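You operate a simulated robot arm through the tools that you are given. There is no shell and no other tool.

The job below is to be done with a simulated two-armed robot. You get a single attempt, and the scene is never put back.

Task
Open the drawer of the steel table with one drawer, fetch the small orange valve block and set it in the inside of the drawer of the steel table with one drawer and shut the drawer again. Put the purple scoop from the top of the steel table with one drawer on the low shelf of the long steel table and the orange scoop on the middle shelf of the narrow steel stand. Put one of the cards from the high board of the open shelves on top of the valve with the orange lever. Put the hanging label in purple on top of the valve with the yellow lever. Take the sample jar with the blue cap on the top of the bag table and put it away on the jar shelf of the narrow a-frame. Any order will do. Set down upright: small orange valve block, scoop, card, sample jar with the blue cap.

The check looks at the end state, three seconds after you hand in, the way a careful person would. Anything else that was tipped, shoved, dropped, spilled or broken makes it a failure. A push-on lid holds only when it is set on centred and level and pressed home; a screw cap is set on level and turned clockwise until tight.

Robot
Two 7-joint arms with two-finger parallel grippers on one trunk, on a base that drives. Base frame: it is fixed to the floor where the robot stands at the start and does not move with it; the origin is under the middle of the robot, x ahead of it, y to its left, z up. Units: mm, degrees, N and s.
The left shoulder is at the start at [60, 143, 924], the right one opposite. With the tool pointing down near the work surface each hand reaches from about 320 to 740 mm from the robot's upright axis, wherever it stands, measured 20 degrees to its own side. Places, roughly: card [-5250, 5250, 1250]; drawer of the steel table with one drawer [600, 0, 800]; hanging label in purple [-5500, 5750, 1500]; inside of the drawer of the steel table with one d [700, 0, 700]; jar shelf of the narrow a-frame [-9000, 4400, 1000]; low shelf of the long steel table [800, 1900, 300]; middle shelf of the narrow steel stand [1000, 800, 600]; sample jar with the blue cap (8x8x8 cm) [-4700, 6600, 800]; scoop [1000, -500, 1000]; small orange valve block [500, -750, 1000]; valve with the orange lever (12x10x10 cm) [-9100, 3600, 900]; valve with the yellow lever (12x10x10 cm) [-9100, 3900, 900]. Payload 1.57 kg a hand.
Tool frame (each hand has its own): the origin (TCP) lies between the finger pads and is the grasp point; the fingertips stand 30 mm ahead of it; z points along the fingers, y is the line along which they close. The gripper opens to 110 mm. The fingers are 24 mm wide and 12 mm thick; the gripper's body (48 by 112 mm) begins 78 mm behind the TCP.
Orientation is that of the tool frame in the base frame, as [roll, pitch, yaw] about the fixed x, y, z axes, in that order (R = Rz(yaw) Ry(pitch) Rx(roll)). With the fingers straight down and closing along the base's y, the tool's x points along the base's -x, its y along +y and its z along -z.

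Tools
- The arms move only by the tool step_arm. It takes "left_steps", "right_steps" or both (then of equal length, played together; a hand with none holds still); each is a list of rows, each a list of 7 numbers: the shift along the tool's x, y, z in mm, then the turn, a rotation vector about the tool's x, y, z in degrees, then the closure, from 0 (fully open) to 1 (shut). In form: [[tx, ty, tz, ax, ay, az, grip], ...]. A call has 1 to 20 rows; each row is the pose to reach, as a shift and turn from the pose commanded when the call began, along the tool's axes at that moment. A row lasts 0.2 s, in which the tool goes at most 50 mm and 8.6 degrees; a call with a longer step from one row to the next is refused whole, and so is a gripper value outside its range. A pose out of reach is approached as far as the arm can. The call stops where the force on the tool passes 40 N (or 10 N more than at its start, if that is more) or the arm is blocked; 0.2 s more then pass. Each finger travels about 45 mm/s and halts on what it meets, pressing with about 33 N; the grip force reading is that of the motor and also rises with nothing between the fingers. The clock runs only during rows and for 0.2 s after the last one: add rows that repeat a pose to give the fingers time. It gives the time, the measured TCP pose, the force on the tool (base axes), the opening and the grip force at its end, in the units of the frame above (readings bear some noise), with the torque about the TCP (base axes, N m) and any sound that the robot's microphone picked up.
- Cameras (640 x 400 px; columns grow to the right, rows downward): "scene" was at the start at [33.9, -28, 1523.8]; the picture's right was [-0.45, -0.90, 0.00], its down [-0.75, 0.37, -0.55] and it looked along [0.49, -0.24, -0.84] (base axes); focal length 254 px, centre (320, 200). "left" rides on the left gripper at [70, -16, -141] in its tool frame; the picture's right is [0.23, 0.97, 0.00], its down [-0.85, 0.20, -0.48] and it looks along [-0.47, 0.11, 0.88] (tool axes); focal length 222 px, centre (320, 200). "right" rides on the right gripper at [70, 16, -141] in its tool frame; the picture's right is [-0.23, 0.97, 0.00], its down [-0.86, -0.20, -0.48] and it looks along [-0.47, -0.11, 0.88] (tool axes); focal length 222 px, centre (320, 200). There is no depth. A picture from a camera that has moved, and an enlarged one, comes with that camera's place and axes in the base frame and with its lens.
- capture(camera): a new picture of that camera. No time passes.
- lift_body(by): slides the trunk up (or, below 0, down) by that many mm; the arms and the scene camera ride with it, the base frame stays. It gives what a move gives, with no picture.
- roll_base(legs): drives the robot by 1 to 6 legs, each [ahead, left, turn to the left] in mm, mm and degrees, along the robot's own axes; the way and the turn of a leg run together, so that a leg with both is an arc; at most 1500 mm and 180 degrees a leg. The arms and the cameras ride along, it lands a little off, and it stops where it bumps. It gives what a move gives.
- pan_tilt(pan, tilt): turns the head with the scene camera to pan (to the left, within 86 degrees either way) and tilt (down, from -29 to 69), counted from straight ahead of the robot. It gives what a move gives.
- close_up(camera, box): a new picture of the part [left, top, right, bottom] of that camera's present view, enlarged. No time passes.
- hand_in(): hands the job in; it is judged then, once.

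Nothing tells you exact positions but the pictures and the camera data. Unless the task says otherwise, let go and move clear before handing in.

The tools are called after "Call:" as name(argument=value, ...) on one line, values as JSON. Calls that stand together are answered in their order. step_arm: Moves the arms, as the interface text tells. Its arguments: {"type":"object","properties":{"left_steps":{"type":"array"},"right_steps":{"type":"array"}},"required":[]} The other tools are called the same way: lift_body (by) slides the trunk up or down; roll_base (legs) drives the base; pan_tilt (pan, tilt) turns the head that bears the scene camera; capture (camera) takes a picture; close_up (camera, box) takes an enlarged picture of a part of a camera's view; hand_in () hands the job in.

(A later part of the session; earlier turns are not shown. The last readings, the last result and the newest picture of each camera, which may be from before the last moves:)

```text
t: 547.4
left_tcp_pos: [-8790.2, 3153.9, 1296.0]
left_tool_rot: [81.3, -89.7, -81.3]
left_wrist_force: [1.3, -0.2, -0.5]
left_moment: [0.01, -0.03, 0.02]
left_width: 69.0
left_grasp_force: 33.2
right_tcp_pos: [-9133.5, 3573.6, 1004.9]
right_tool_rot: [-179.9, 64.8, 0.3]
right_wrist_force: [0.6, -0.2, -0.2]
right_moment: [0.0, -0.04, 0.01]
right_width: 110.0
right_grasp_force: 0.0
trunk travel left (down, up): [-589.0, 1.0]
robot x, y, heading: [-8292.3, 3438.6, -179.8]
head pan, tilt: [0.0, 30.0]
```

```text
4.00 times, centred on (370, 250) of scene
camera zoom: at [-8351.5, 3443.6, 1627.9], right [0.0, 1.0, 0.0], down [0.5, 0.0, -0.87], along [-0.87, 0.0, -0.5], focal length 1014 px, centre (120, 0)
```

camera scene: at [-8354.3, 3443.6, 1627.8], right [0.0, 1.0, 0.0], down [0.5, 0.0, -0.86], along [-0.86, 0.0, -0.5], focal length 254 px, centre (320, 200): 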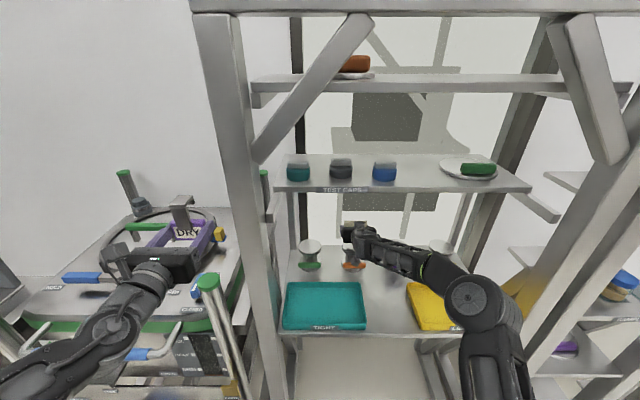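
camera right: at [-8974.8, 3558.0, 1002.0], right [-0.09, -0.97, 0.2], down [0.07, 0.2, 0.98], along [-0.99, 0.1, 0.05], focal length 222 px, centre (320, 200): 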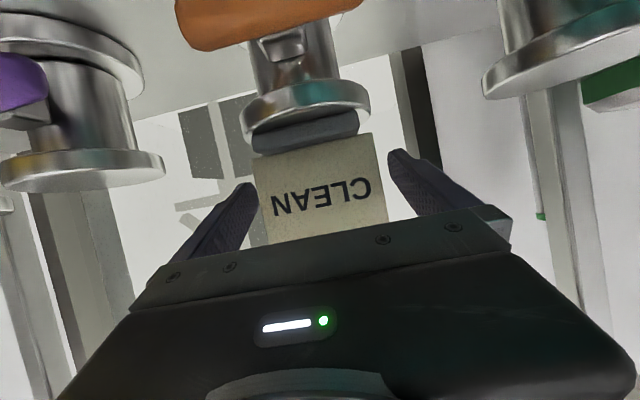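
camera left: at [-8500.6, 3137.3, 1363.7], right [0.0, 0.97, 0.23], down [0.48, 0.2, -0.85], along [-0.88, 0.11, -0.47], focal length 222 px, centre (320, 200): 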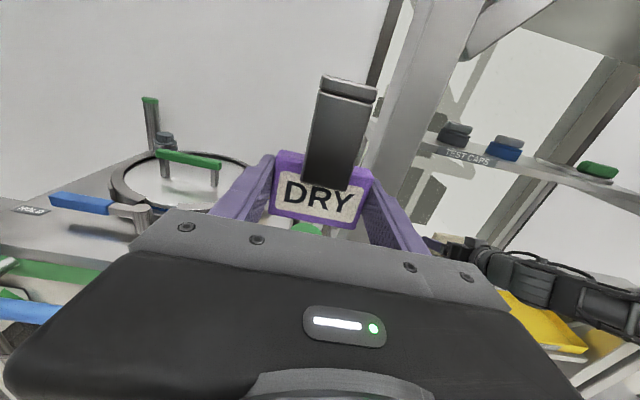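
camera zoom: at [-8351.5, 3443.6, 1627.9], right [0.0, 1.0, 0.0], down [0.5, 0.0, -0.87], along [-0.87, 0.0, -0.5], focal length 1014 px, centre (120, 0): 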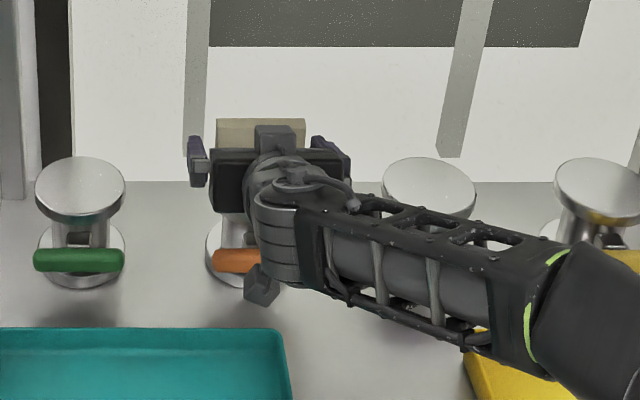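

The card stands on its own. I'll pull the right hand straight back.

Call:
step_arm(right_steps=[[6.3, 0, -13.6, 0, 0, 0, 0], [14.8, 0, -31.7, 0, 0, 0, 0], [25.4, 0, -54.4, 0, 0, 0, 0], [38, 0, -81.6, 0, 0, 0, 0], [50.7, 0, -108.8, 0, 0, 0, 0], [50.7, 0, -108.8, 0, 0, 0, 0]])

Call:
capture(camera="right")

Call:
capture(camera="scene")

```text
t: 548.8
left_tcp_pos: [-8791.6, 3152.5, 1296.2]
left_tool_rot: [85.8, -89.8, -85.8]
left_wrist_force: [0.4, -0.2, -1.2]
left_moment: [0.01, 0.01, -0.02]
left_width: 68.9
left_grasp_force: 32.9
right_tcp_pos: [-9014.5, 3573.3, 1004.9]
right_tool_rot: [180.0, 65.0, 0.2]
right_wrist_force: [-0.4, -0.2, -0.4]
right_moment: [-0.02, 0.01, -0.01]
right_width: 109.8
right_grasp_force: 0.2
trunk travel left (down, up): [-589.0, 1.0]
robot x, y, heading: [-8293.5, 3437.5, -179.7]
head pan, tilt: [0.0, 30.0]
```

```text
taken
camera right: at [-8854.3, 3558.3, 1002.2], right [-0.09, -0.97, 0.2], down [0.07, 0.2, 0.98], along [-0.99, 0.1, 0.05], focal length 222 px, centre (320, 200)
```

right: 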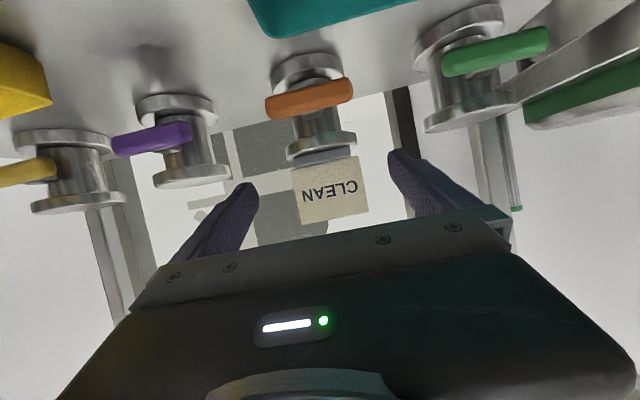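

```text
taken
camera scene: at [-8351.9, 3443.5, 1627.9], right [0.0, 1.0, 0.0], down [0.5, 0.0, -0.87], along [-0.87, 0.0, -0.5], focal length 254 px, centre (320, 200)
```

scene: 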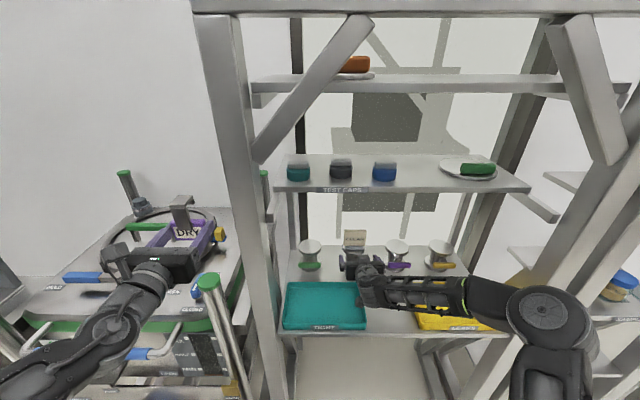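

The card stands upright on the valve with the orange lever. I'll back out and then place the label with the left hand.

Call:
roll_base(legs=[[-400, 0, 0]])

Call:
pan_tilt(pan=0, tilt=25)

Call:
capture(camera="scene")

Call:
close_up(camera="scene", box=[270, 180, 470, 280])

```text
t: 551.2
left_tcp_pos: [-8392.6, 3157.1, 1296.6]
left_tool_rot: [68.8, -89.7, -69.1]
left_wrist_force: [1.2, 0.0, -0.5]
left_moment: [-0.02, -0.01, 0.01]
left_width: 69.1
left_grasp_force: 33.1
right_tcp_pos: [-8614.7, 3574.7, 1006.4]
right_tool_rot: [-179.9, 64.9, 0.2]
right_wrist_force: [0.2, 0.6, -0.4]
right_moment: [0.0, 0.0, 0.0]
right_width: 110.4
right_grasp_force: 0.1
trunk travel left (down, up): [-589.0, 1.0]
robot x, y, heading: [-7896.4, 3442.4, -179.6]
head pan, tilt: [0.0, 30.0]
```

```text
t: 551.9
left_tcp_pos: [-8394.4, 3156.1, 1295.1]
left_tool_rot: [84.3, -89.8, -84.5]
left_wrist_force: [0.5, -0.7, -0.6]
left_moment: [0.01, 0.01, -0.01]
left_width: 69.2
left_grasp_force: 32.6
right_tcp_pos: [-8615.2, 3574.7, 1005.6]
right_tool_rot: [-179.8, 64.9, 0.2]
right_wrist_force: [-0.1, -0.7, -0.1]
right_moment: [0.02, -0.02, -0.02]
right_width: 110.2
right_grasp_force: 0.0
trunk travel left (down, up): [-589.0, 1.0]
robot x, y, heading: [-7893.3, 3444.8, -179.7]
head pan, tilt: [0.0, 25.0]
```

```text
taken
camera scene: at [-7955.8, 3444.8, 1635.8], right [0.0, 1.0, 0.0], down [0.42, 0.0, -0.91], along [-0.91, 0.0, -0.42], focal length 254 px, centre (320, 200)
```

scene: 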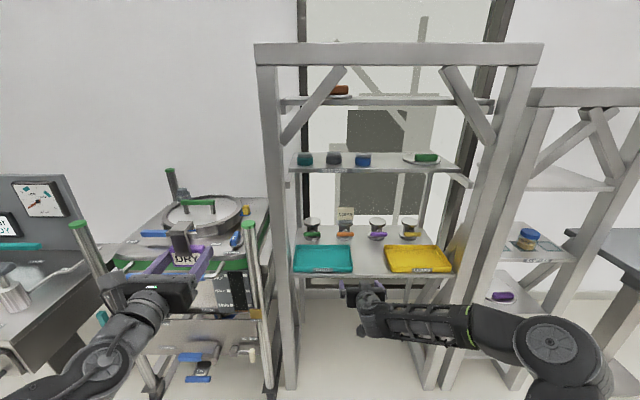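

```text
3.20 times, centred on (370, 230) of scene
camera zoom: at [-7955.8, 3444.8, 1635.8], right [0.0, 1.0, 0.0], down [0.42, 0.0, -0.91], along [-0.91, 0.0, -0.42], focal length 811 px, centre (160, 104)
```

zoom: 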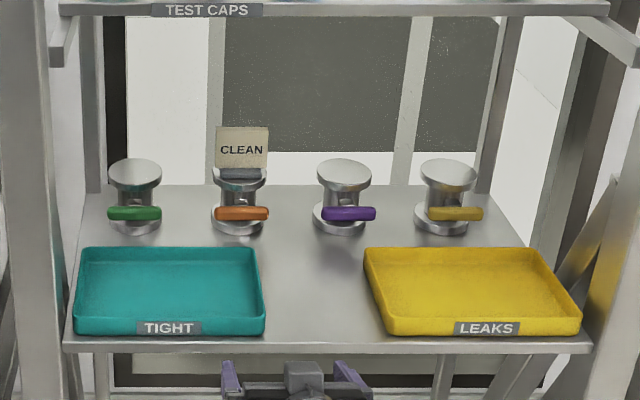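

The card is upright on the orange valve. Now I'll fold the right hand away so the left can place the label on the yellow valve.

Call:
step_arm(right_steps=[[16, -10, -34, 0, 0, 0, 0.2], [32, -20, -69, 0, 0, 0, 0.3], [48, -30, -103, 0, 0, 0, 0.4], [64, -40, -138, 0, 0, 0, 0.4], [80, -50, -172, 0, 0, 0, 0.4], [87, -57, -190, 0, 6.5, 0, 0.4], [94, -64, -208, 0, 13, 0, 0.4], [100, -71, -226, 0, 19.5, 0, 0.4], [107, -78, -244, 0, 26, 0, 0.4], [114, -85, -262, 0, 32.5, 0, 0.4], [121, -92, -280, 0, 39, 0, 0.4], [128, -99, -298, 0, 45.5, 0, 0.4], [134, -106, -316, 0, 52, 0, 0.4], [141, -113, -334, 0, 58.5, 0, 0.4], [148, -120, -352, 0, 65, 0, 0.4]])

Call:
capture(camera="scene")

```text
t: 555.1
left_tcp_pos: [-8393.4, 3155.6, 1296.4]
left_tool_rot: [83.9, -89.8, -84.1]
left_wrist_force: [-0.4, 0.5, -0.6]
left_moment: [-0.03, 0.01, 0.0]
left_width: 69.1
left_grasp_force: 33.4
right_tcp_pos: [-8233.3, 3698.1, 1020.7]
right_tool_rot: [-179.9, -0.2, 0.0]
right_wrist_force: [0.0, 0.1, -0.5]
right_moment: [-0.02, 0.0, -0.02]
right_width: 66.1
right_grasp_force: 0.0
right hand out of reach, approached as far as the arm can: row 6, 7, 8, 9
trunk travel left (down, up): [-589.0, 1.0]
robot x, y, heading: [-7892.0, 3442.2, -180.1]
head pan, tilt: [0.0, 25.0]
```

```text
taken
camera scene: at [-7955.8, 3445.0, 1635.9], right [0.0, 1.0, 0.0], down [0.42, 0.0, -0.91], along [-0.91, 0.0, -0.42], focal length 254 px, centre (320, 200)
```

scene: 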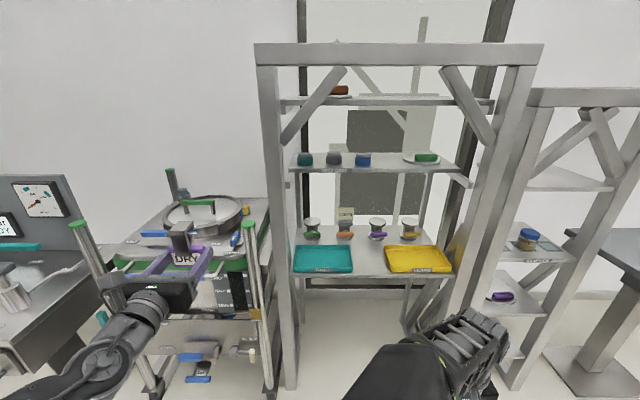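

I'll strafe right 620 mm to bring the left hand in front of the yellow valve.

Call:
roll_base(legs=[[0, -620, 0]])

Call:
step_arm(left_steps=[[-40, 15, 0, 0, 0, 0, 0.55], [-80, 30, 10, 0, 0, 0, 0.55], [-120, 45, 25, 0, 0, 0, 0.55], [-160, 60, 45, 0, 0, 0, 0.55], [-195, 75, 70, 0, 0, 0, 0.55], [-225, 90, 100, 0, 0, 0, 0.55], [-250, 105, 135, 0, 0, 0, 0.55], [-265, 120, 175, 0, 0, 0, 0.55], [-270, 135, 215, 0, 0, 0, 0.55], [-270, 135, 215, 0, 0, 0, 0.55]])

Call:
capture(camera="scene")

Call:
capture(camera="left")

```text
t: 558.5
left_tcp_pos: [-8395.6, 3774.4, 1296.0]
left_tool_rot: [77.1, -89.8, -77.7]
left_wrist_force: [-0.4, -0.1, -0.5]
left_moment: [-0.04, 0.01, 0.01]
left_width: 69.3
left_grasp_force: 32.9
right_tcp_pos: [-8233.0, 4314.7, 1021.3]
right_tool_rot: [180.0, 0.0, -0.1]
right_wrist_force: [-0.7, 0.9, -0.9]
right_moment: [-0.03, 0.0, -0.01]
right_width: 66.1
right_grasp_force: 0.0
trunk travel left (down, up): [-589.0, 1.0]
robot x, y, heading: [-7899.6, 4056.9, 180.0]
head pan, tilt: [0.0, 25.0]
```

```text
t: 560.8
left_tcp_pos: [-8619.6, 3858.9, 1146.6]
left_tool_rot: [176.8, -83.4, 179.5]
left_wrist_force: [0.6, 0.0, -0.2]
left_moment: [0.01, 0.0, -0.03]
left_width: 69.1
left_grasp_force: 32.9
left hand out of reach, approached as far as the arm can: row 1, 2, 3, 4, 5, 6, 7, 8, 9, 10
right_tcp_pos: [-8232.6, 4313.8, 1021.0]
right_tool_rot: [-179.9, -0.2, -0.1]
right_wrist_force: [0.0, 0.7, 0.7]
right_moment: [0.05, 0.02, 0.0]
right_width: 66.1
right_grasp_force: 0.1
trunk travel left (down, up): [-589.0, 1.0]
robot x, y, heading: [-7891.4, 4059.3, 179.8]
head pan, tilt: [0.0, 25.0]
```

```text
taken
camera scene: at [-7954.4, 4060.4, 1635.9], right [0.0, 1.0, 0.0], down [0.42, 0.0, -0.91], along [-0.91, 0.0, -0.42], focal length 254 px, centre (320, 200)
```

scene: 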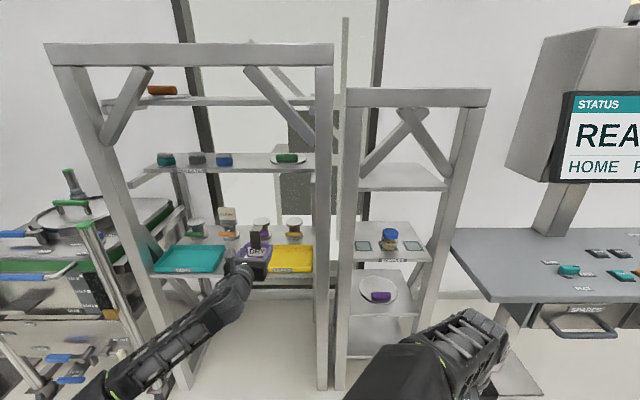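

```text
taken
camera left: at [-8487.7, 3833.1, 1231.3], right [0.04, 0.97, 0.23], down [0.59, 0.17, -0.79], along [-0.81, 0.16, -0.56], focal length 222 px, centre (320, 200)
```

left: 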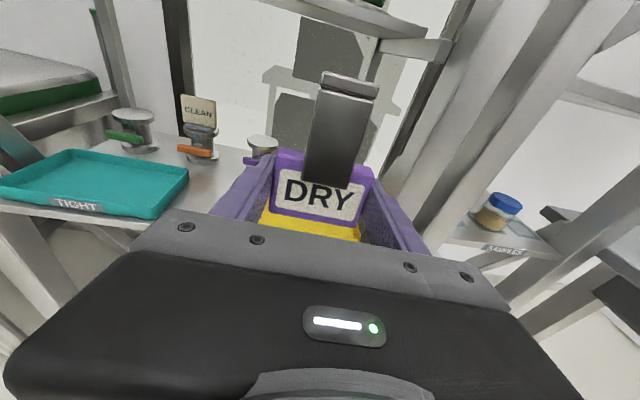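

The camera-up wrist reaches a limit when lowered, so I'll instead lay the label flat on the disc with the hand pointing down, its hook hanging over the far edge. First I'll turn the hand to point down, here in the open.

Call:
step_arm(left_steps=[[-7, 4, -7, 0, -7.6, 0, 0.55], [-14, 9, -15, 0, -15.2, 0, 0.55], [-21, 13, -22, 0, -22.7, 0, 0.55], [-28, 18, -29, 0, -30.3, 0, 0.55], [-35, 22, -37, 0, -37.9, 0, 0.55], [-42, 27, -44, 0, -45.5, 0, 0.55], [-49, 31, -51, 0, -53, 0, 0.55], [-56, 36, -59, 0, -60.6, 0, 0.55], [-63, 40, -66, 0, -68.2, 0, 0.55], [-70, 45, -73, 0, -75.8, 0, 0.55], [-77, 49, -81, 0, -83.4, 0, 0.55], [-77, 49, -81, 0, -83.4, 0, 0.55]])

Call:
capture(camera="scene")

Call:
capture(camera="left")

```text
t: 563.4
left_tcp_pos: [-8399.9, 3823.5, 1042.5]
left_tool_rot: [179.5, -0.1, 176.4]
left_wrist_force: [-0.6, 0.4, -0.2]
left_moment: [0.01, -0.02, -0.01]
left_width: 69.3
left_grasp_force: 32.9
left hand out of reach, approached as far as the arm can: row 5, 6, 7, 8, 9, 10, 11, 12
right_tcp_pos: [-8232.6, 4314.5, 1020.3]
right_tool_rot: [180.0, -0.1, -0.1]
right_wrist_force: [0.5, -0.7, -0.4]
right_moment: [0.0, 0.0, 0.0]
right_width: 66.1
right_grasp_force: 0.1
trunk travel left (down, up): [-589.0, 1.0]
robot x, y, heading: [-7894.2, 4055.7, 179.8]
head pan, tilt: [0.0, 25.0]
```

```text
taken
camera scene: at [-7955.8, 4061.1, 1635.9], right [0.0, 1.0, 0.0], down [0.42, 0.0, -0.91], along [-0.91, 0.0, -0.42], focal length 254 px, centre (320, 200)
```

scene: 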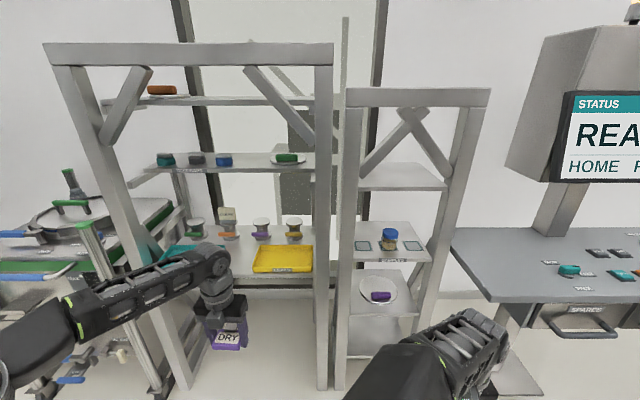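

```text
taken
camera left: at [-8469.5, 3810.2, 1181.7], right [-0.17, 0.99, 0.01], down [0.87, 0.14, 0.48], along [0.47, 0.09, -0.88], focal length 222 px, centre (320, 200)
```

left: 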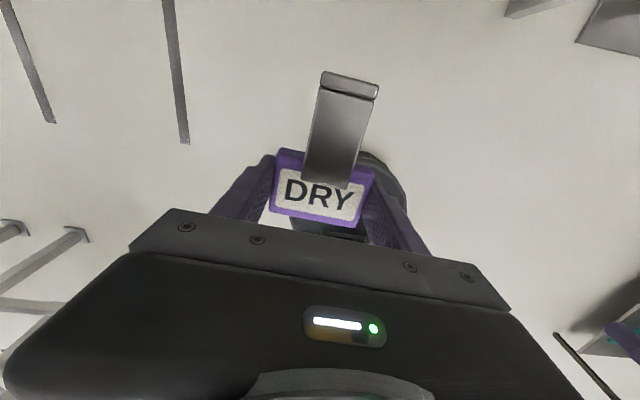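

The hand points down but with this roll it can't reach far. I'll rotate it 180° about its axis to the normal roll; the hook will then face me.

Call:
step_arm(left_steps=[[0, 0, 0, 0, 0, -8.5, 0.55], [0, 0, 0, 0, 0, -17, 0.55], [0, 0, 0, 0, 0, -25.5, 0.55], [0, 0, 0, 0, 0, -34, 0.55], [0, 0, 0, 0, 0, -42.5, 0.55], [0, 0, 0, 0, 0, -51, 0.55], [0, 0, 0, 0, 0, -59.5, 0.55], [0, 0, 0, 0, 0, -68, 0.55], [0, 0, 0, 0, 0, -76.5, 0.55], [0, 0, 0, 0, 0, -85, 0.55], [0, 0, 0, 0, 0, -93.5, 0.55], [0, 0, 0, 0, 0, -102, 0.55], [0, 0, 0, 0, 0, -110.5, 0.55], [0, 0, 0, 0, 0, -119, 0.55], [0, 0, 0, 0, 0, -127.5, 0.55], [0, 0, 0, 0, 0, -136, 0.55], [0, 0, 0, 0, 0, -144.5, 0.55], [0, 0, 0, 0, 0, -153, 0.55]])

Call:
step_arm(left_steps=[[0, 0, 0, 0, 0, -8, 0.55], [0, 0, 0, 0, 0, -16, 0.55], [0, 0, 0, 0, 0, -23.4, 0.55], [0, 0, 0, 0, 0, -23.4, 0.55]])

Call:
capture(camera="scene")

Call:
capture(camera="left")

```text
t: 567.1
left_tcp_pos: [-8398.8, 3823.5, 1041.2]
left_tool_rot: [-179.6, 0.3, -30.5]
left_wrist_force: [-0.4, -0.1, -1.0]
left_moment: [0.01, 0.01, 0.0]
left_width: 69.4
left_grasp_force: 32.7
right_tcp_pos: [-8234.2, 4313.9, 1019.9]
right_tool_rot: [-179.9, -0.1, -0.2]
right_wrist_force: [-0.3, -0.1, 0.1]
right_moment: [0.02, 0.03, 0.0]
right_width: 66.3
right_grasp_force: 0.1
trunk travel left (down, up): [-589.0, 1.0]
robot x, y, heading: [-7895.4, 4052.3, 179.9]
head pan, tilt: [0.0, 25.0]
```

```text
t: 568.1
left_tcp_pos: [-8399.1, 3824.2, 1042.7]
left_tool_rot: [-179.5, 0.1, -7.1]
left_wrist_force: [-0.2, -0.4, -0.1]
left_moment: [0.01, -0.02, -0.03]
left_width: 68.9
left_grasp_force: 32.9
right_tcp_pos: [-8232.7, 4314.3, 1020.1]
right_tool_rot: [-180.0, -0.2, -0.2]
right_wrist_force: [-0.4, 0.4, -0.3]
right_moment: [-0.01, 0.01, -0.02]
right_width: 66.1
right_grasp_force: 0.1
trunk travel left (down, up): [-589.0, 1.0]
robot x, y, heading: [-7895.9, 4058.1, 180.0]
head pan, tilt: [0.0, 25.0]
```

```text
taken
camera scene: at [-7955.5, 4061.1, 1635.9], right [0.0, 1.0, 0.0], down [0.42, 0.0, -0.91], along [-0.91, 0.0, -0.42], focal length 254 px, centre (320, 200)
```

scene: 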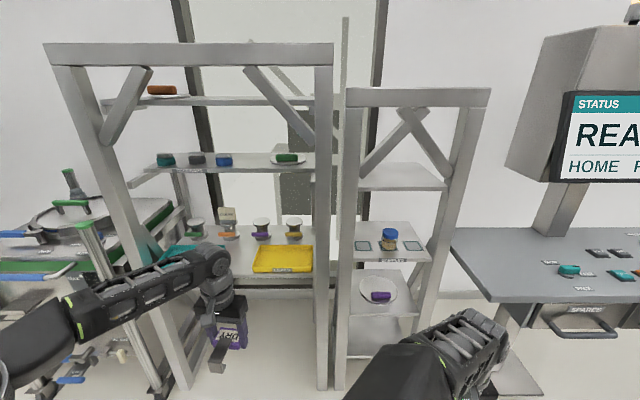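

```text
taken
camera left: at [-8327.1, 3829.7, 1181.8], right [0.1, -0.99, -0.01], down [-0.87, -0.1, 0.48], along [-0.48, -0.04, -0.88], focal length 222 px, centre (320, 200)
```

left: 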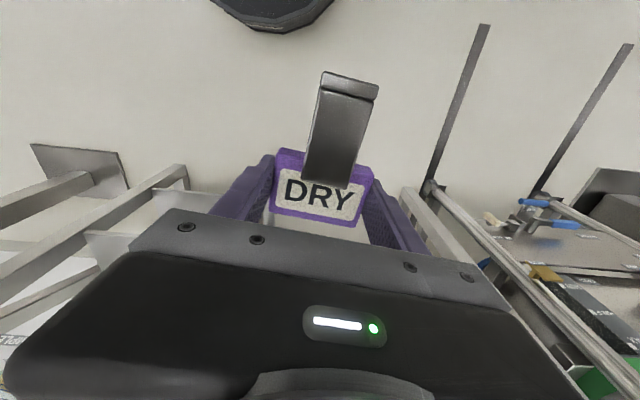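

The label now lies level in the downward hand with its hook towards me. I'll zoom in to see the hook's shape.

Call:
close_up(camera="scene", box=[170, 270, 290, 390])

Call:
close_up(camera="left", box=[220, 40, 440, 250])

```text
3.33 times, centred on (230, 330) of scene
camera zoom: at [-7955.5, 4061.1, 1635.9], right [0.0, 1.0, 0.0], down [0.42, 0.0, -0.91], along [-0.91, 0.0, -0.42], focal length 845 px, centre (620, -233)
```

zoom: 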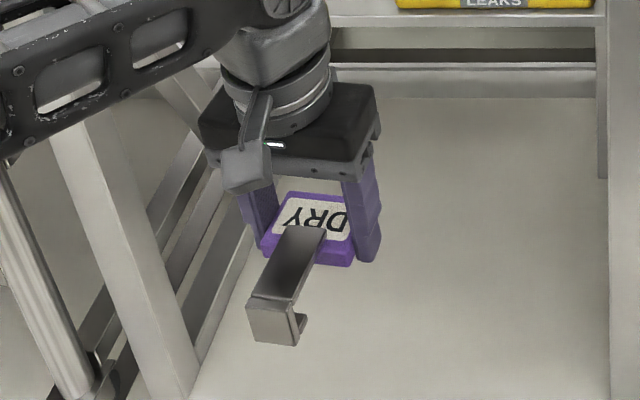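

```text
1.90 times, centred on (330, 145) of left
camera zoom: at [-8327.1, 3829.7, 1181.8], right [0.1, -0.99, -0.01], down [-0.87, -0.1, 0.48], along [-0.48, -0.04, -0.88], focal length 423 px, centre (301, 305)
```

zoom: 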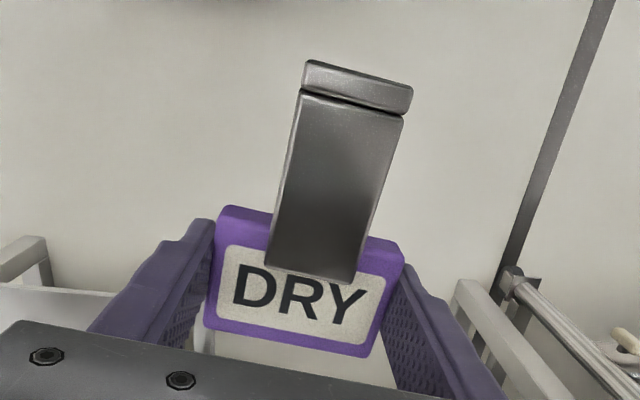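

The hook drops about 30 mm below the plate and will hang free in front of the disc. I'll straighten the yaw and extend the left hand at the height needed.

Call:
step_arm(left_steps=[[-28, -11, 4, 0, 0, -1, 0.55], [-56, -21, 8, 0, 0, -2, 0.55], [-85, -32, 12, 0, 0, -3, 0.55], [-113, -43, 16, 0, 0, -4, 0.55], [-141, -54, 20, 0, 0, -5, 0.55], [-170, -64, 25, 0, 0, -6, 0.55], [-198, -75, 30, 0, 0, -7.1, 0.55], [-198, -75, 30, 0, 0, -7.1, 0.55]])

Call:
capture(camera="scene")

```text
t: 570.0
left_tcp_pos: [-8425.3, 3815.6, 971.9]
left_tool_rot: [-179.5, 0.2, -0.1]
left_wrist_force: [0.4, 1.1, -1.3]
left_moment: [0.0, 0.0, -0.01]
left_width: 69.0
left_grasp_force: 32.9
left hand out of reach, approached as far as the arm can: row 1, 2, 3, 4, 5, 6, 7, 8
right_tcp_pos: [-8233.6, 4315.4, 1022.3]
right_tool_rot: [-180.0, -0.2, -0.1]
right_wrist_force: [-1.3, 0.7, -0.1]
right_moment: [0.0, 0.01, -0.02]
right_width: 65.9
right_grasp_force: 0.1
trunk travel left (down, up): [-589.0, 1.0]
robot x, y, heading: [-7897.9, 4062.0, 179.9]
head pan, tilt: [0.0, 25.0]
```

```text
taken
camera scene: at [-7955.4, 4061.2, 1635.9], right [0.0, 1.0, 0.0], down [0.42, 0.0, -0.91], along [-0.91, 0.0, -0.42], focal length 254 px, centre (320, 200)
```

scene: 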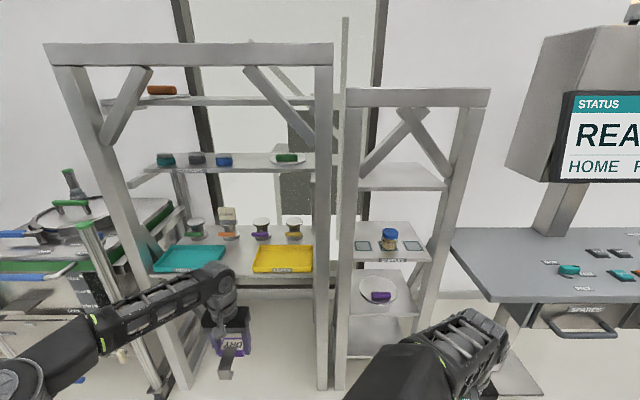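

The arm is in an awkward elbow-low posture. I'll swing the hand outward and up to let the elbow recover.

Call:
step_arm(left_steps=[[-6, 35, -10, 0, 0, 0, 0.55], [-12, 70, -20, 0, 0, 0, 0.55], [-18, 105, -30, 0, 0, 0, 0.55], [-24, 140, -45, 0, 0, 0, 0.55], [-30, 170, -60, 0, 0, 0, 0.55], [-33, 188, -75, 0, 0, 0, 0.55], [-33, 188, -75, 0, 0, 0, 0.55]])

Call:
capture(camera="scene")

```text
t: 571.5
left_tcp_pos: [-8445.0, 3628.1, 1036.6]
left_tool_rot: [-179.6, 0.3, -0.2]
left_wrist_force: [0.2, -0.3, -0.5]
left_moment: [-0.01, -0.01, 0.01]
left_width: 68.9
left_grasp_force: 32.3
left hand out of reach, approached as far as the arm can: row 5, 6, 7
right_tcp_pos: [-8233.5, 4313.1, 1020.5]
right_tool_rot: [-179.9, -0.1, -0.2]
right_wrist_force: [0.5, -0.9, -0.3]
right_moment: [0.0, -0.03, 0.0]
right_width: 66.0
right_grasp_force: 0.0
trunk travel left (down, up): [-589.0, 1.0]
robot x, y, heading: [-7892.3, 4057.7, 179.9]
head pan, tilt: [0.0, 25.0]
```

```text
taken
camera scene: at [-7955.7, 4060.9, 1635.9], right [0.0, 1.0, 0.0], down [0.42, 0.0, -0.91], along [-0.91, 0.0, -0.42], focal length 254 px, centre (320, 200)
```

scene: 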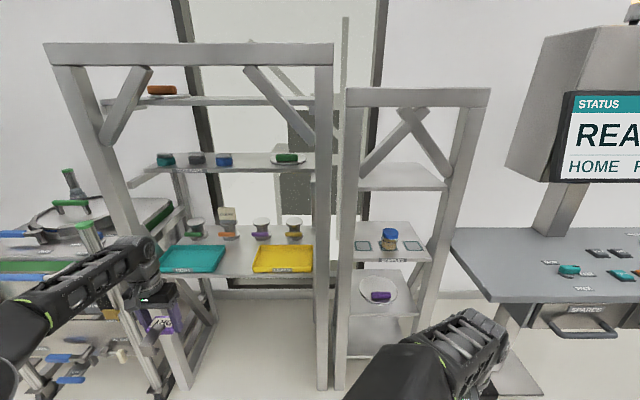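

Now I'll bring it inward to the normal rest area and look at the elbow.

Call:
step_arm(left_steps=[[22, -26, 0, 0, 0, 0, 0.55], [44, -52, 0, 0, 0, 0, 0.55], [66, -78, 0, 0, 0, 0, 0.55], [88, -104, 0, 0, 0, 0, 0.55], [110, -130, 0, 0, 0, 0, 0.55], [132, -156, 0, 0, 0, 0, 0.55], [150, -180, 0, 0, 0, 0, 0.55]])

Call:
pan_tilt(pan=30, tilt=45)

Call:
capture(camera="scene")

```text
t: 573.1
left_tcp_pos: [-8292.4, 3808.9, 1036.8]
left_tool_rot: [-179.7, -0.2, -0.1]
left_wrist_force: [-0.9, 1.4, -0.1]
left_moment: [-0.03, 0.02, -0.01]
left_width: 69.2
left_grasp_force: 33.1
right_tcp_pos: [-8233.2, 4315.6, 1020.5]
right_tool_rot: [180.0, 0.0, -0.1]
right_wrist_force: [-0.5, -0.1, 0.5]
right_moment: [-0.01, 0.02, 0.0]
right_width: 65.8
right_grasp_force: 0.0
trunk travel left (down, up): [-589.0, 1.0]
robot x, y, heading: [-7894.2, 4055.1, 179.7]
head pan, tilt: [0.0, 25.0]
```

```text
t: 574.1
left_tcp_pos: [-8293.5, 3806.7, 1038.0]
left_tool_rot: [-179.6, 0.0, 0.0]
left_wrist_force: [0.9, 0.0, -0.3]
left_moment: [0.01, -0.02, -0.02]
left_width: 69.2
left_grasp_force: 33.1
right_tcp_pos: [-8232.2, 4313.5, 1021.5]
right_tool_rot: [180.0, -0.1, -0.1]
right_wrist_force: [0.4, 0.5, -0.2]
right_moment: [0.02, 0.04, -0.01]
right_width: 66.0
right_grasp_force: 0.1
trunk travel left (down, up): [-589.0, 1.0]
robot x, y, heading: [-7895.8, 4057.3, 179.8]
head pan, tilt: [30.0, 45.0]
```

```text
taken
camera scene: at [-7934.0, 4020.4, 1605.3], right [-0.5, 0.87, 0.0], down [0.61, 0.35, -0.71], along [-0.61, -0.35, -0.71], focal length 254 px, centre (320, 200)
```

scene: 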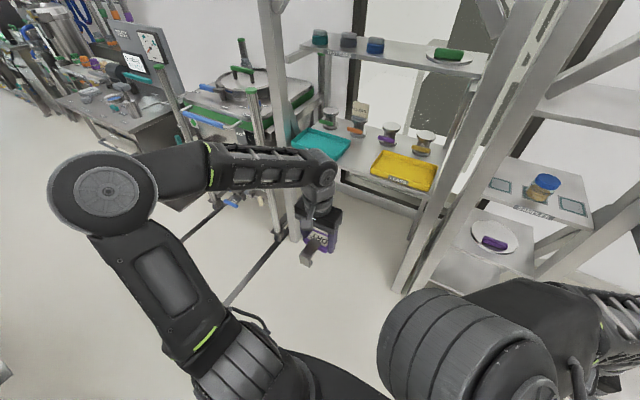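

The posture is normal now. I'll extend towards the valve's line again.

Call:
step_arm(left_steps=[[-33, -5, 5, 0, 0, 0, 0.55], [-66, -15, 10, 0, 0, 0, 0.55], [-99, -30, 15, 0, 0, 0, 0.55], [-132, -48, 20, 0, 0, 0, 0.55], [-165, -66, 25, 0, 0, 0, 0.55], [-198, -84, 30, 0, 0, 0, 0.55], [-231, -102, 35, 0, 0, 0, 0.55], [-262, -118, 38, 0, 0, 0, 0.55], [-262, -118, 38, 0, 0, 0, 0.55]])

Call:
capture(camera="scene")

```text
t: 576.1
left_tcp_pos: [-8407.4, 3835.9, 995.0]
left_tool_rot: [-179.5, 0.1, -0.1]
left_wrist_force: [0.8, -0.2, -1.2]
left_moment: [0.02, 0.02, 0.0]
left_width: 69.1
left_grasp_force: 33.4
left hand out of reach, approached as far as the arm can: row 4, 5, 6, 7, 8, 9
right_tcp_pos: [-8232.7, 4314.0, 1021.3]
right_tool_rot: [180.0, -0.1, -0.1]
right_wrist_force: [0.7, -0.8, 0.6]
right_moment: [-0.02, -0.02, 0.01]
right_width: 66.0
right_grasp_force: 0.0
trunk travel left (down, up): [-589.0, 1.0]
robot x, y, heading: [-7895.3, 4055.7, 179.7]
head pan, tilt: [30.0, 45.0]
```

```text
taken
camera scene: at [-7934.0, 4020.4, 1605.3], right [-0.5, 0.87, 0.0], down [0.61, 0.35, -0.71], along [-0.61, -0.35, -0.71], focal length 254 px, centre (320, 200)
```

scene: 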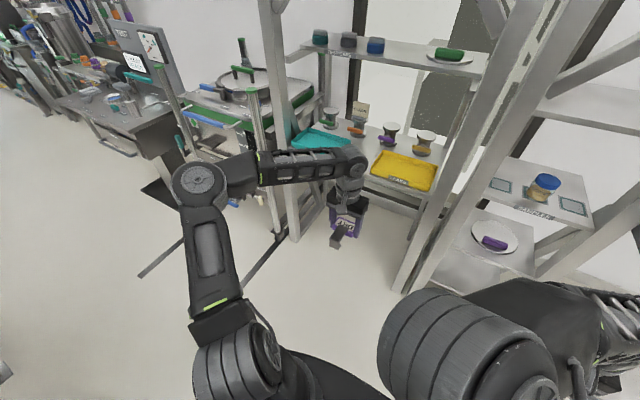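

Still limited in this wrist branch. I'll try turning the hand +90° (hook to the left), which gave good reach earlier, then extend.

Call:
step_arm(left_steps=[[0, 0, 0, 0, 0, 8.2, 0.55], [0, 0, 0, 0, 0, 16.4, 0.55], [0, 0, 0, 0, 0, 24.5, 0.55], [0, 0, 0, 0, 0, 32.7, 0.55], [0, 0, 0, 0, 0, 40.9, 0.55], [0, 0, 0, 0, 0, 49.1, 0.55], [0, 0, 0, 0, 0, 57.3, 0.55], [0, 0, 0, 0, 0, 65.5, 0.55], [0, 0, 0, 0, 0, 73.6, 0.55], [0, 0, 0, 0, 0, 81.8, 0.55], [0, 0, 0, 0, 0, 90, 0.55], [-35, -10, 0, 0, 0, 90, 0.55], [-70, -20, 0, 0, 0, 90, 0.55], [-105, -30, 0, 0, 0, 90, 0.55], [-140, -45, 0, 0, 0, 90, 0.55], [-160, -60, 0, 0, 0, 90, 0.55], [-160, -60, 0, 0, 0, 90, 0.55]])

Call:
capture(camera="scene")

```text
t: 579.7
left_tcp_pos: [-8422.2, 3819.8, 973.7]
left_tool_rot: [179.9, 0.5, -90.2]
left_wrist_force: [-0.5, 0.4, -1.6]
left_moment: [-0.03, 0.0, -0.03]
left_width: 69.2
left_grasp_force: 33.1
left hand out of reach, approached as far as the arm can: row 12, 13, 14, 15, 16, 17
right_tcp_pos: [-8233.8, 4314.5, 1020.8]
right_tool_rot: [-179.9, -0.1, -0.2]
right_wrist_force: [0.2, 0.2, 0.0]
right_moment: [0.02, 0.0, 0.02]
right_width: 66.0
right_grasp_force: 0.0
trunk travel left (down, up): [-589.0, 1.0]
robot x, y, heading: [-7893.9, 4060.3, 179.4]
head pan, tilt: [30.0, 45.0]
```

```text
taken
camera scene: at [-7933.9, 4020.4, 1605.3], right [-0.5, 0.87, 0.0], down [0.61, 0.35, -0.71], along [-0.61, -0.35, -0.71], focal length 254 px, centre (320, 200)
```

scene: 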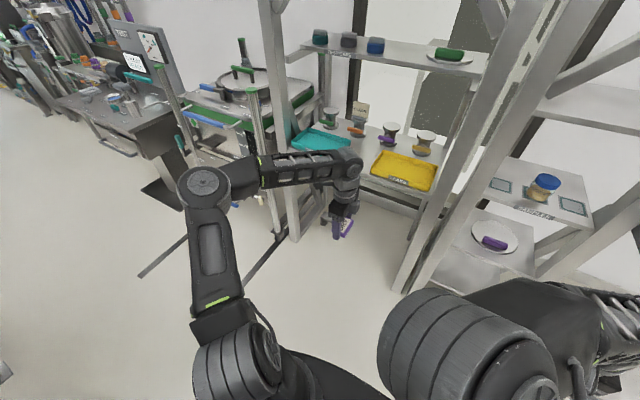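

The limit lies elsewhere in the arm's posture. Earlier, pointing the hand forward with vertical closing and returning restored the normal posture, so I'll do that here in the open.

Call:
step_arm(left_steps=[[-7, 4, -4, -8.2, 0, 0, 0.55], [-14, 8, -8, -16.4, 0, 0, 0.55], [-22, 11, -12, -24.5, 0, 0, 0.55], [-29, 15, -16, -32.7, 0, 0, 0.55], [-36, 19, -20, -40.9, 0, 0, 0.55], [-44, 22, -24, -49.1, 0, 0, 0.55], [-51, 26, -28, -57.3, 0, 0, 0.55], [-58, 29, -32, -65.5, 0, 0, 0.55], [-65, 33, -36, -73.6, 0, 0, 0.55], [-73, 37, -40, -81.8, 0, 0, 0.55], [-80, 40, -40, -90, 0, 0, 0.55], [-80, 40, -40, -90, 0, 0, 0.55]])

Call:
capture(camera="scene")

```text
t: 582.3
left_tcp_pos: [-8458.7, 3878.5, 1036.9]
left_tool_rot: [109.6, 0.6, -91.8]
left_wrist_force: [-0.4, 0.3, -0.8]
left_moment: [0.02, -0.02, 0.02]
left_width: 69.1
left_grasp_force: 32.6
left hand out of reach, approached as far as the arm can: row 9, 10, 11, 12
right_tcp_pos: [-8233.0, 4313.4, 1021.6]
right_tool_rot: [-179.9, -0.1, 0.0]
right_wrist_force: [0.3, -0.1, -0.6]
right_moment: [0.01, 0.0, 0.03]
right_width: 66.0
right_grasp_force: 0.1
trunk travel left (down, up): [-589.0, 1.0]
robot x, y, heading: [-7897.3, 4059.6, 180.0]
head pan, tilt: [30.0, 45.0]
```

```text
taken
camera scene: at [-7933.9, 4020.2, 1605.3], right [-0.5, 0.87, 0.0], down [0.61, 0.35, -0.71], along [-0.61, -0.35, -0.71], focal length 254 px, centre (320, 200)
```

scene: 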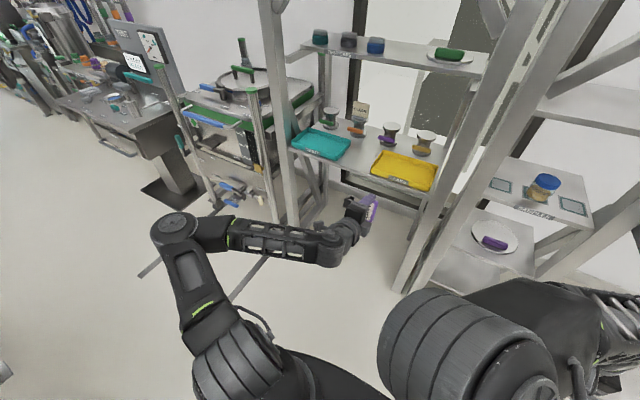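

Now I'll return to pointing down with an outward, upward motion as before.

Call:
step_arm(left_steps=[[9, 2, -8, 7.8, 0, 0, 0.55], [18, 4, -16, 15.6, 0, 0, 0.55], [27, 6, -23, 23.5, 0, 0, 0.55], [36, 8, -31, 31.3, 0, 0, 0.55], [44, 10, -39, 39.1, 0, 0, 0.55], [53, 12, -47, 46.9, 0, 0, 0.55], [62, 14, -54, 54.8, 0, 0, 0.55], [71, 16, -62, 62.6, 0, 0, 0.55], [80, 17.5, -70, 70.4, 0, 0, 0.55], [80, 17.5, -70, 70.4, 0, 0, 0.55]])

Call:
step_arm(left_steps=[[0, 0, 0, 0, 0, -8.2, 0.55], [0, 0, 0, 0, 0, -16.4, 0.55], [0, 0, 0, 0, 0, -24.5, 0.55], [0, 0, 0, 0, 0, -32.7, 0.55], [0, 0, 0, 0, 0, -40.9, 0.55], [0, 0, 0, 0, 0, -49.1, 0.55], [0, 0, 0, 0, 0, -57.3, 0.55], [0, 0, 0, 0, 0, -65.5, 0.55], [0, 0, 0, 0, 0, -73.6, 0.55], [0, 0, 0, 0, 0, -81.8, 0.55], [0, 0, 0, 0, 0, -90, 0.55], [0, 0, 0, 0, 0, -90, 0.55]])

Call:
capture(camera="scene")

```text
t: 584.5
left_tcp_pos: [-8399.6, 3796.4, 1075.1]
left_tool_rot: [179.8, 0.7, -91.7]
left_wrist_force: [0.7, -0.2, -0.6]
left_moment: [0.0, 0.0, 0.01]
left_width: 69.2
left_grasp_force: 33.0
right_tcp_pos: [-8233.4, 4313.2, 1021.2]
right_tool_rot: [-179.8, 0.0, -0.1]
right_wrist_force: [1.1, -0.8, -0.3]
right_moment: [-0.01, 0.0, -0.01]
right_width: 66.1
right_grasp_force: 0.1
trunk travel left (down, up): [-589.0, 1.0]
robot x, y, heading: [-7896.5, 4053.0, 179.9]
head pan, tilt: [30.0, 45.0]
```

```text
t: 587.1
left_tcp_pos: [-8400.6, 3797.6, 1076.0]
left_tool_rot: [-179.4, 0.3, -1.7]
left_wrist_force: [0.9, -0.1, -0.9]
left_moment: [-0.02, 0.02, -0.02]
left_width: 69.2
left_grasp_force: 32.7
right_tcp_pos: [-8233.5, 4313.1, 1021.3]
right_tool_rot: [-179.9, -0.1, -0.1]
right_wrist_force: [0.0, 0.6, 0.4]
right_moment: [-0.02, 0.0, -0.02]
right_width: 66.2
right_grasp_force: 0.0
trunk travel left (down, up): [-589.0, 1.0]
robot x, y, heading: [-7895.6, 4055.1, 180.1]
head pan, tilt: [30.0, 45.0]
```

```text
taken
camera scene: at [-7933.9, 4020.4, 1605.3], right [-0.5, 0.87, 0.0], down [0.61, 0.35, -0.71], along [-0.61, -0.35, -0.71], focal length 254 px, centre (320, 200)
```

scene: 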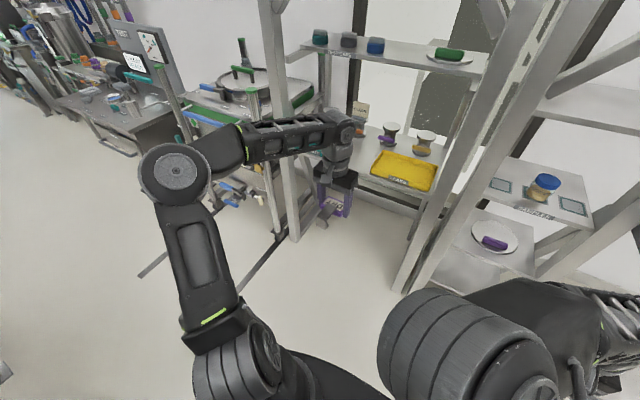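

Now I'll test the extension again.

Call:
step_arm(left_steps=[[-20, -15, 15, 0, 0, 0, 0.55], [-40, -30, 30, 0, 0, 0, 0.55], [-60, -48, 45, 0, 0, 0, 0.55], [-85, -68, 55, 0, 0, 0, 0.55], [-110, -90, 62, 0, 0, 0, 0.55], [-135, -110, 66, 0, 0, 0, 0.55], [-135, -110, 66, 0, 0, 0, 0.55]])

Call:
capture(camera="scene")

```text
t: 588.7
left_tcp_pos: [-8412.4, 3825.3, 1003.3]
left_tool_rot: [-179.4, 0.3, -1.8]
left_wrist_force: [0.1, -0.2, -0.9]
left_moment: [0.02, 0.01, 0.03]
left_width: 68.9
left_grasp_force: 32.9
left hand out of reach, approached as far as the arm can: row 1, 2, 3, 4, 5, 6, 7
right_tcp_pos: [-8232.7, 4313.7, 1021.5]
right_tool_rot: [-179.8, -0.1, -0.1]
right_wrist_force: [0.5, 0.3, -0.2]
right_moment: [-0.01, -0.01, 0.0]
right_width: 65.8
right_grasp_force: 0.0
trunk travel left (down, up): [-589.0, 1.0]
robot x, y, heading: [-7894.1, 4059.3, 180.1]
head pan, tilt: [30.0, 45.0]
```

```text
taken
camera scene: at [-7934.0, 4020.3, 1605.3], right [-0.5, 0.87, 0.0], down [0.61, 0.35, -0.71], along [-0.61, -0.35, -0.71], focal length 254 px, centre (320, 200)
```

scene: 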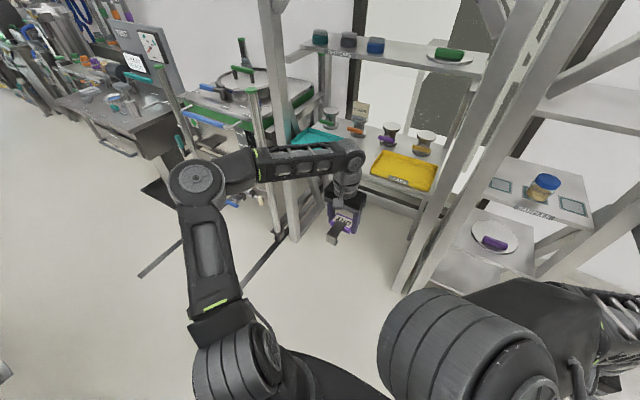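

The left arm is stuck in this short-reach posture, so I'll hand the label to the right hand, which can grip the strap that points towards me. First I'll bring the left hand to the centre-left.

Call:
step_arm(left_steps=[[7, -20, -18, 0, 0, -0.5, 0.55], [14, -41, -36, 0, 0, -1, 0.55], [20, -61, -54, 0, 0, -1.5, 0.55], [27, -82, -72, 0, 0, -1.8, 0.55], [27, -102, -72, 0, 0, -1.8, 0.55], [27, -102, -72, 0, 0, -1.8, 0.55]])

Call:
pan_tilt(pan=0, tilt=45)

Call:
capture(camera="scene")

```text
t: 590.1
left_tcp_pos: [-8344.3, 3893.6, 1070.4]
left_tool_rot: [-179.5, 0.3, 0.1]
left_wrist_force: [0.1, 0.6, -1.5]
left_moment: [0.0, -0.01, 0.02]
left_width: 69.1
left_grasp_force: 32.9
left hand out of reach, approached as far as the arm can: row 1, 2, 3, 4, 5, 6
right_tcp_pos: [-8232.4, 4313.4, 1020.9]
right_tool_rot: [-179.9, -0.2, 0.0]
right_wrist_force: [-0.5, 0.9, -0.1]
right_moment: [0.0, 0.02, 0.01]
right_width: 65.9
right_grasp_force: 0.0
trunk travel left (down, up): [-589.0, 1.0]
robot x, y, heading: [-7893.8, 4057.8, 180.1]
head pan, tilt: [30.0, 45.0]
```

```text
t: 591.0
left_tcp_pos: [-8345.1, 3892.4, 1068.7]
left_tool_rot: [-179.4, 0.2, 0.1]
left_wrist_force: [0.7, -0.1, -0.7]
left_moment: [0.0, 0.0, 0.0]
left_width: 68.9
left_grasp_force: 33.2
right_tcp_pos: [-8233.7, 4314.4, 1021.5]
right_tool_rot: [-180.0, -0.1, -0.1]
right_wrist_force: [-0.5, 0.0, -0.1]
right_moment: [0.01, -0.02, 0.06]
right_width: 65.9
right_grasp_force: 0.1
trunk travel left (down, up): [-589.0, 1.0]
robot x, y, heading: [-7895.0, 4057.8, 179.6]
head pan, tilt: [0.0, 45.0]
```

```text
taken
camera scene: at [-7944.7, 4061.0, 1605.3], right [0.0, 1.0, 0.0], down [0.71, 0.0, -0.71], along [-0.71, 0.0, -0.71], focal length 254 px, centre (320, 200)
```

scene: 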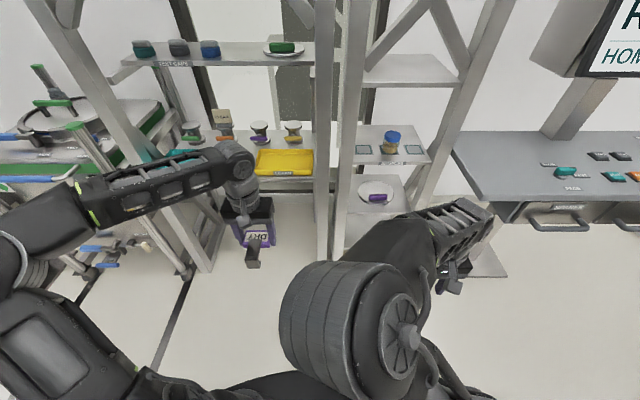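

The left arm won't reach the valve in this posture, so I'll set the label down briefly on the free left end of the console desk, strap over the edge, and take it from there with the right hand. I'll move over and look at the desk.

Call:
roll_base(legs=[[0, -820, 0]])

Call:
pan_tilt(pan=10, tilt=35)

Call:
capture(camera="scene")

Call:
capture(camera="left")

```text
t: 595.4
left_tcp_pos: [-8342.0, 4713.8, 1069.7]
left_tool_rot: [-179.3, 0.3, -0.1]
left_wrist_force: [0.3, -0.2, -0.4]
left_moment: [0.01, 0.03, 0.01]
left_width: 69.1
left_grasp_force: 32.8
right_tcp_pos: [-8230.6, 5133.2, 1021.1]
right_tool_rot: [-179.9, -0.1, -0.2]
right_wrist_force: [0.9, -0.3, -0.2]
right_moment: [-0.04, 0.02, 0.01]
right_width: 66.1
right_grasp_force: 0.1
trunk travel left (down, up): [-589.0, 1.0]
robot x, y, heading: [-7893.0, 4875.2, 179.6]
head pan, tilt: [0.0, 45.0]
```

```text
t: 596.1
left_tcp_pos: [-8342.5, 4713.1, 1069.3]
left_tool_rot: [-179.3, 0.2, 0.0]
left_wrist_force: [0.5, -0.5, -1.3]
left_moment: [-0.02, 0.03, 0.01]
left_width: 69.3
left_grasp_force: 33.2
right_tcp_pos: [-8229.5, 5133.0, 1020.7]
right_tool_rot: [-179.9, 0.0, -0.2]
right_wrist_force: [0.4, -1.1, -0.2]
right_moment: [0.01, 0.0, 0.0]
right_width: 66.1
right_grasp_force: 0.0
trunk travel left (down, up): [-589.0, 1.0]
robot x, y, heading: [-7891.9, 4876.1, 179.9]
head pan, tilt: [10.0, 35.0]
```

```text
taken
camera scene: at [-7947.5, 4864.8, 1620.1], right [-0.17, 0.99, 0.0], down [0.57, 0.1, -0.82], along [-0.81, -0.14, -0.57], focal length 254 px, centre (320, 200)
```

scene: 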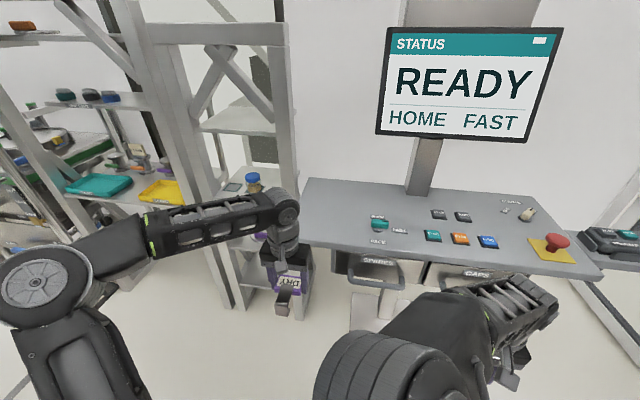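

```text
taken
camera left: at [-8271.4, 4727.6, 1209.2], right [0.23, -0.97, -0.01], down [-0.85, -0.2, 0.48], along [-0.47, -0.1, -0.88], focal length 222 px, centre (320, 200)
```

left: 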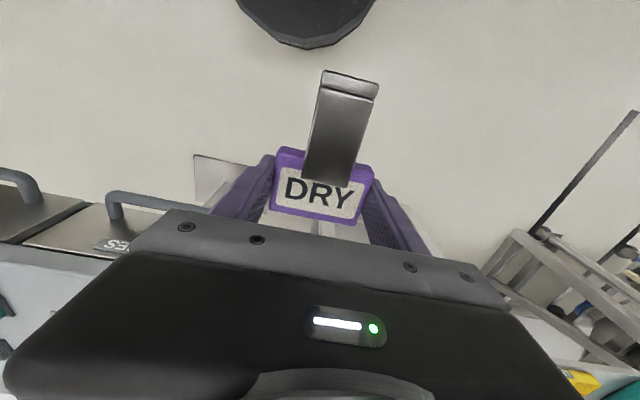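

The desk's left end is free (switches begin further right). I'll roll 190 mm forward and look down with the left camera to find the desk's front edge.

Call:
roll_base(legs=[[190, 0, 0.3]])

Call:
capture(camera="left")

Call:
capture(camera="scene")

```text
t: 597.7
left_tcp_pos: [-8532.2, 4710.5, 1068.6]
left_tool_rot: [-179.5, 0.2, 0.2]
left_wrist_force: [-0.7, -0.1, -0.5]
left_moment: [0.01, 0.02, -0.02]
left_width: 69.0
left_grasp_force: 32.6
right_tcp_pos: [-8421.7, 5131.4, 1019.3]
right_tool_rot: [180.0, -0.2, 0.1]
right_wrist_force: [-0.4, -0.1, 0.1]
right_moment: [-0.02, -0.01, -0.03]
right_width: 66.0
right_grasp_force: 0.0
trunk travel left (down, up): [-589.0, 1.0]
robot x, y, heading: [-8083.6, 4878.6, -179.6]
head pan, tilt: [10.0, 35.0]
```

```text
taken
camera left: at [-8461.5, 4725.9, 1208.8], right [0.23, -0.97, -0.01], down [-0.85, -0.21, 0.48], along [-0.47, -0.1, -0.88], focal length 222 px, centre (320, 200)
```

left: 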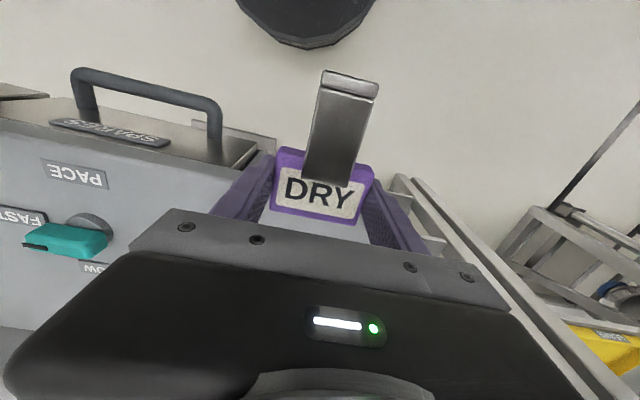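

```text
taken
camera scene: at [-8138.8, 4864.7, 1620.0], right [-0.17, 0.98, 0.0], down [0.57, 0.1, -0.82], along [-0.81, -0.14, -0.57], focal length 254 px, centre (320, 200)
```

scene: 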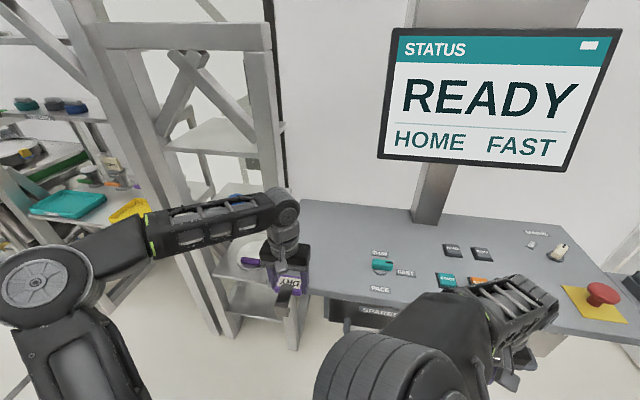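

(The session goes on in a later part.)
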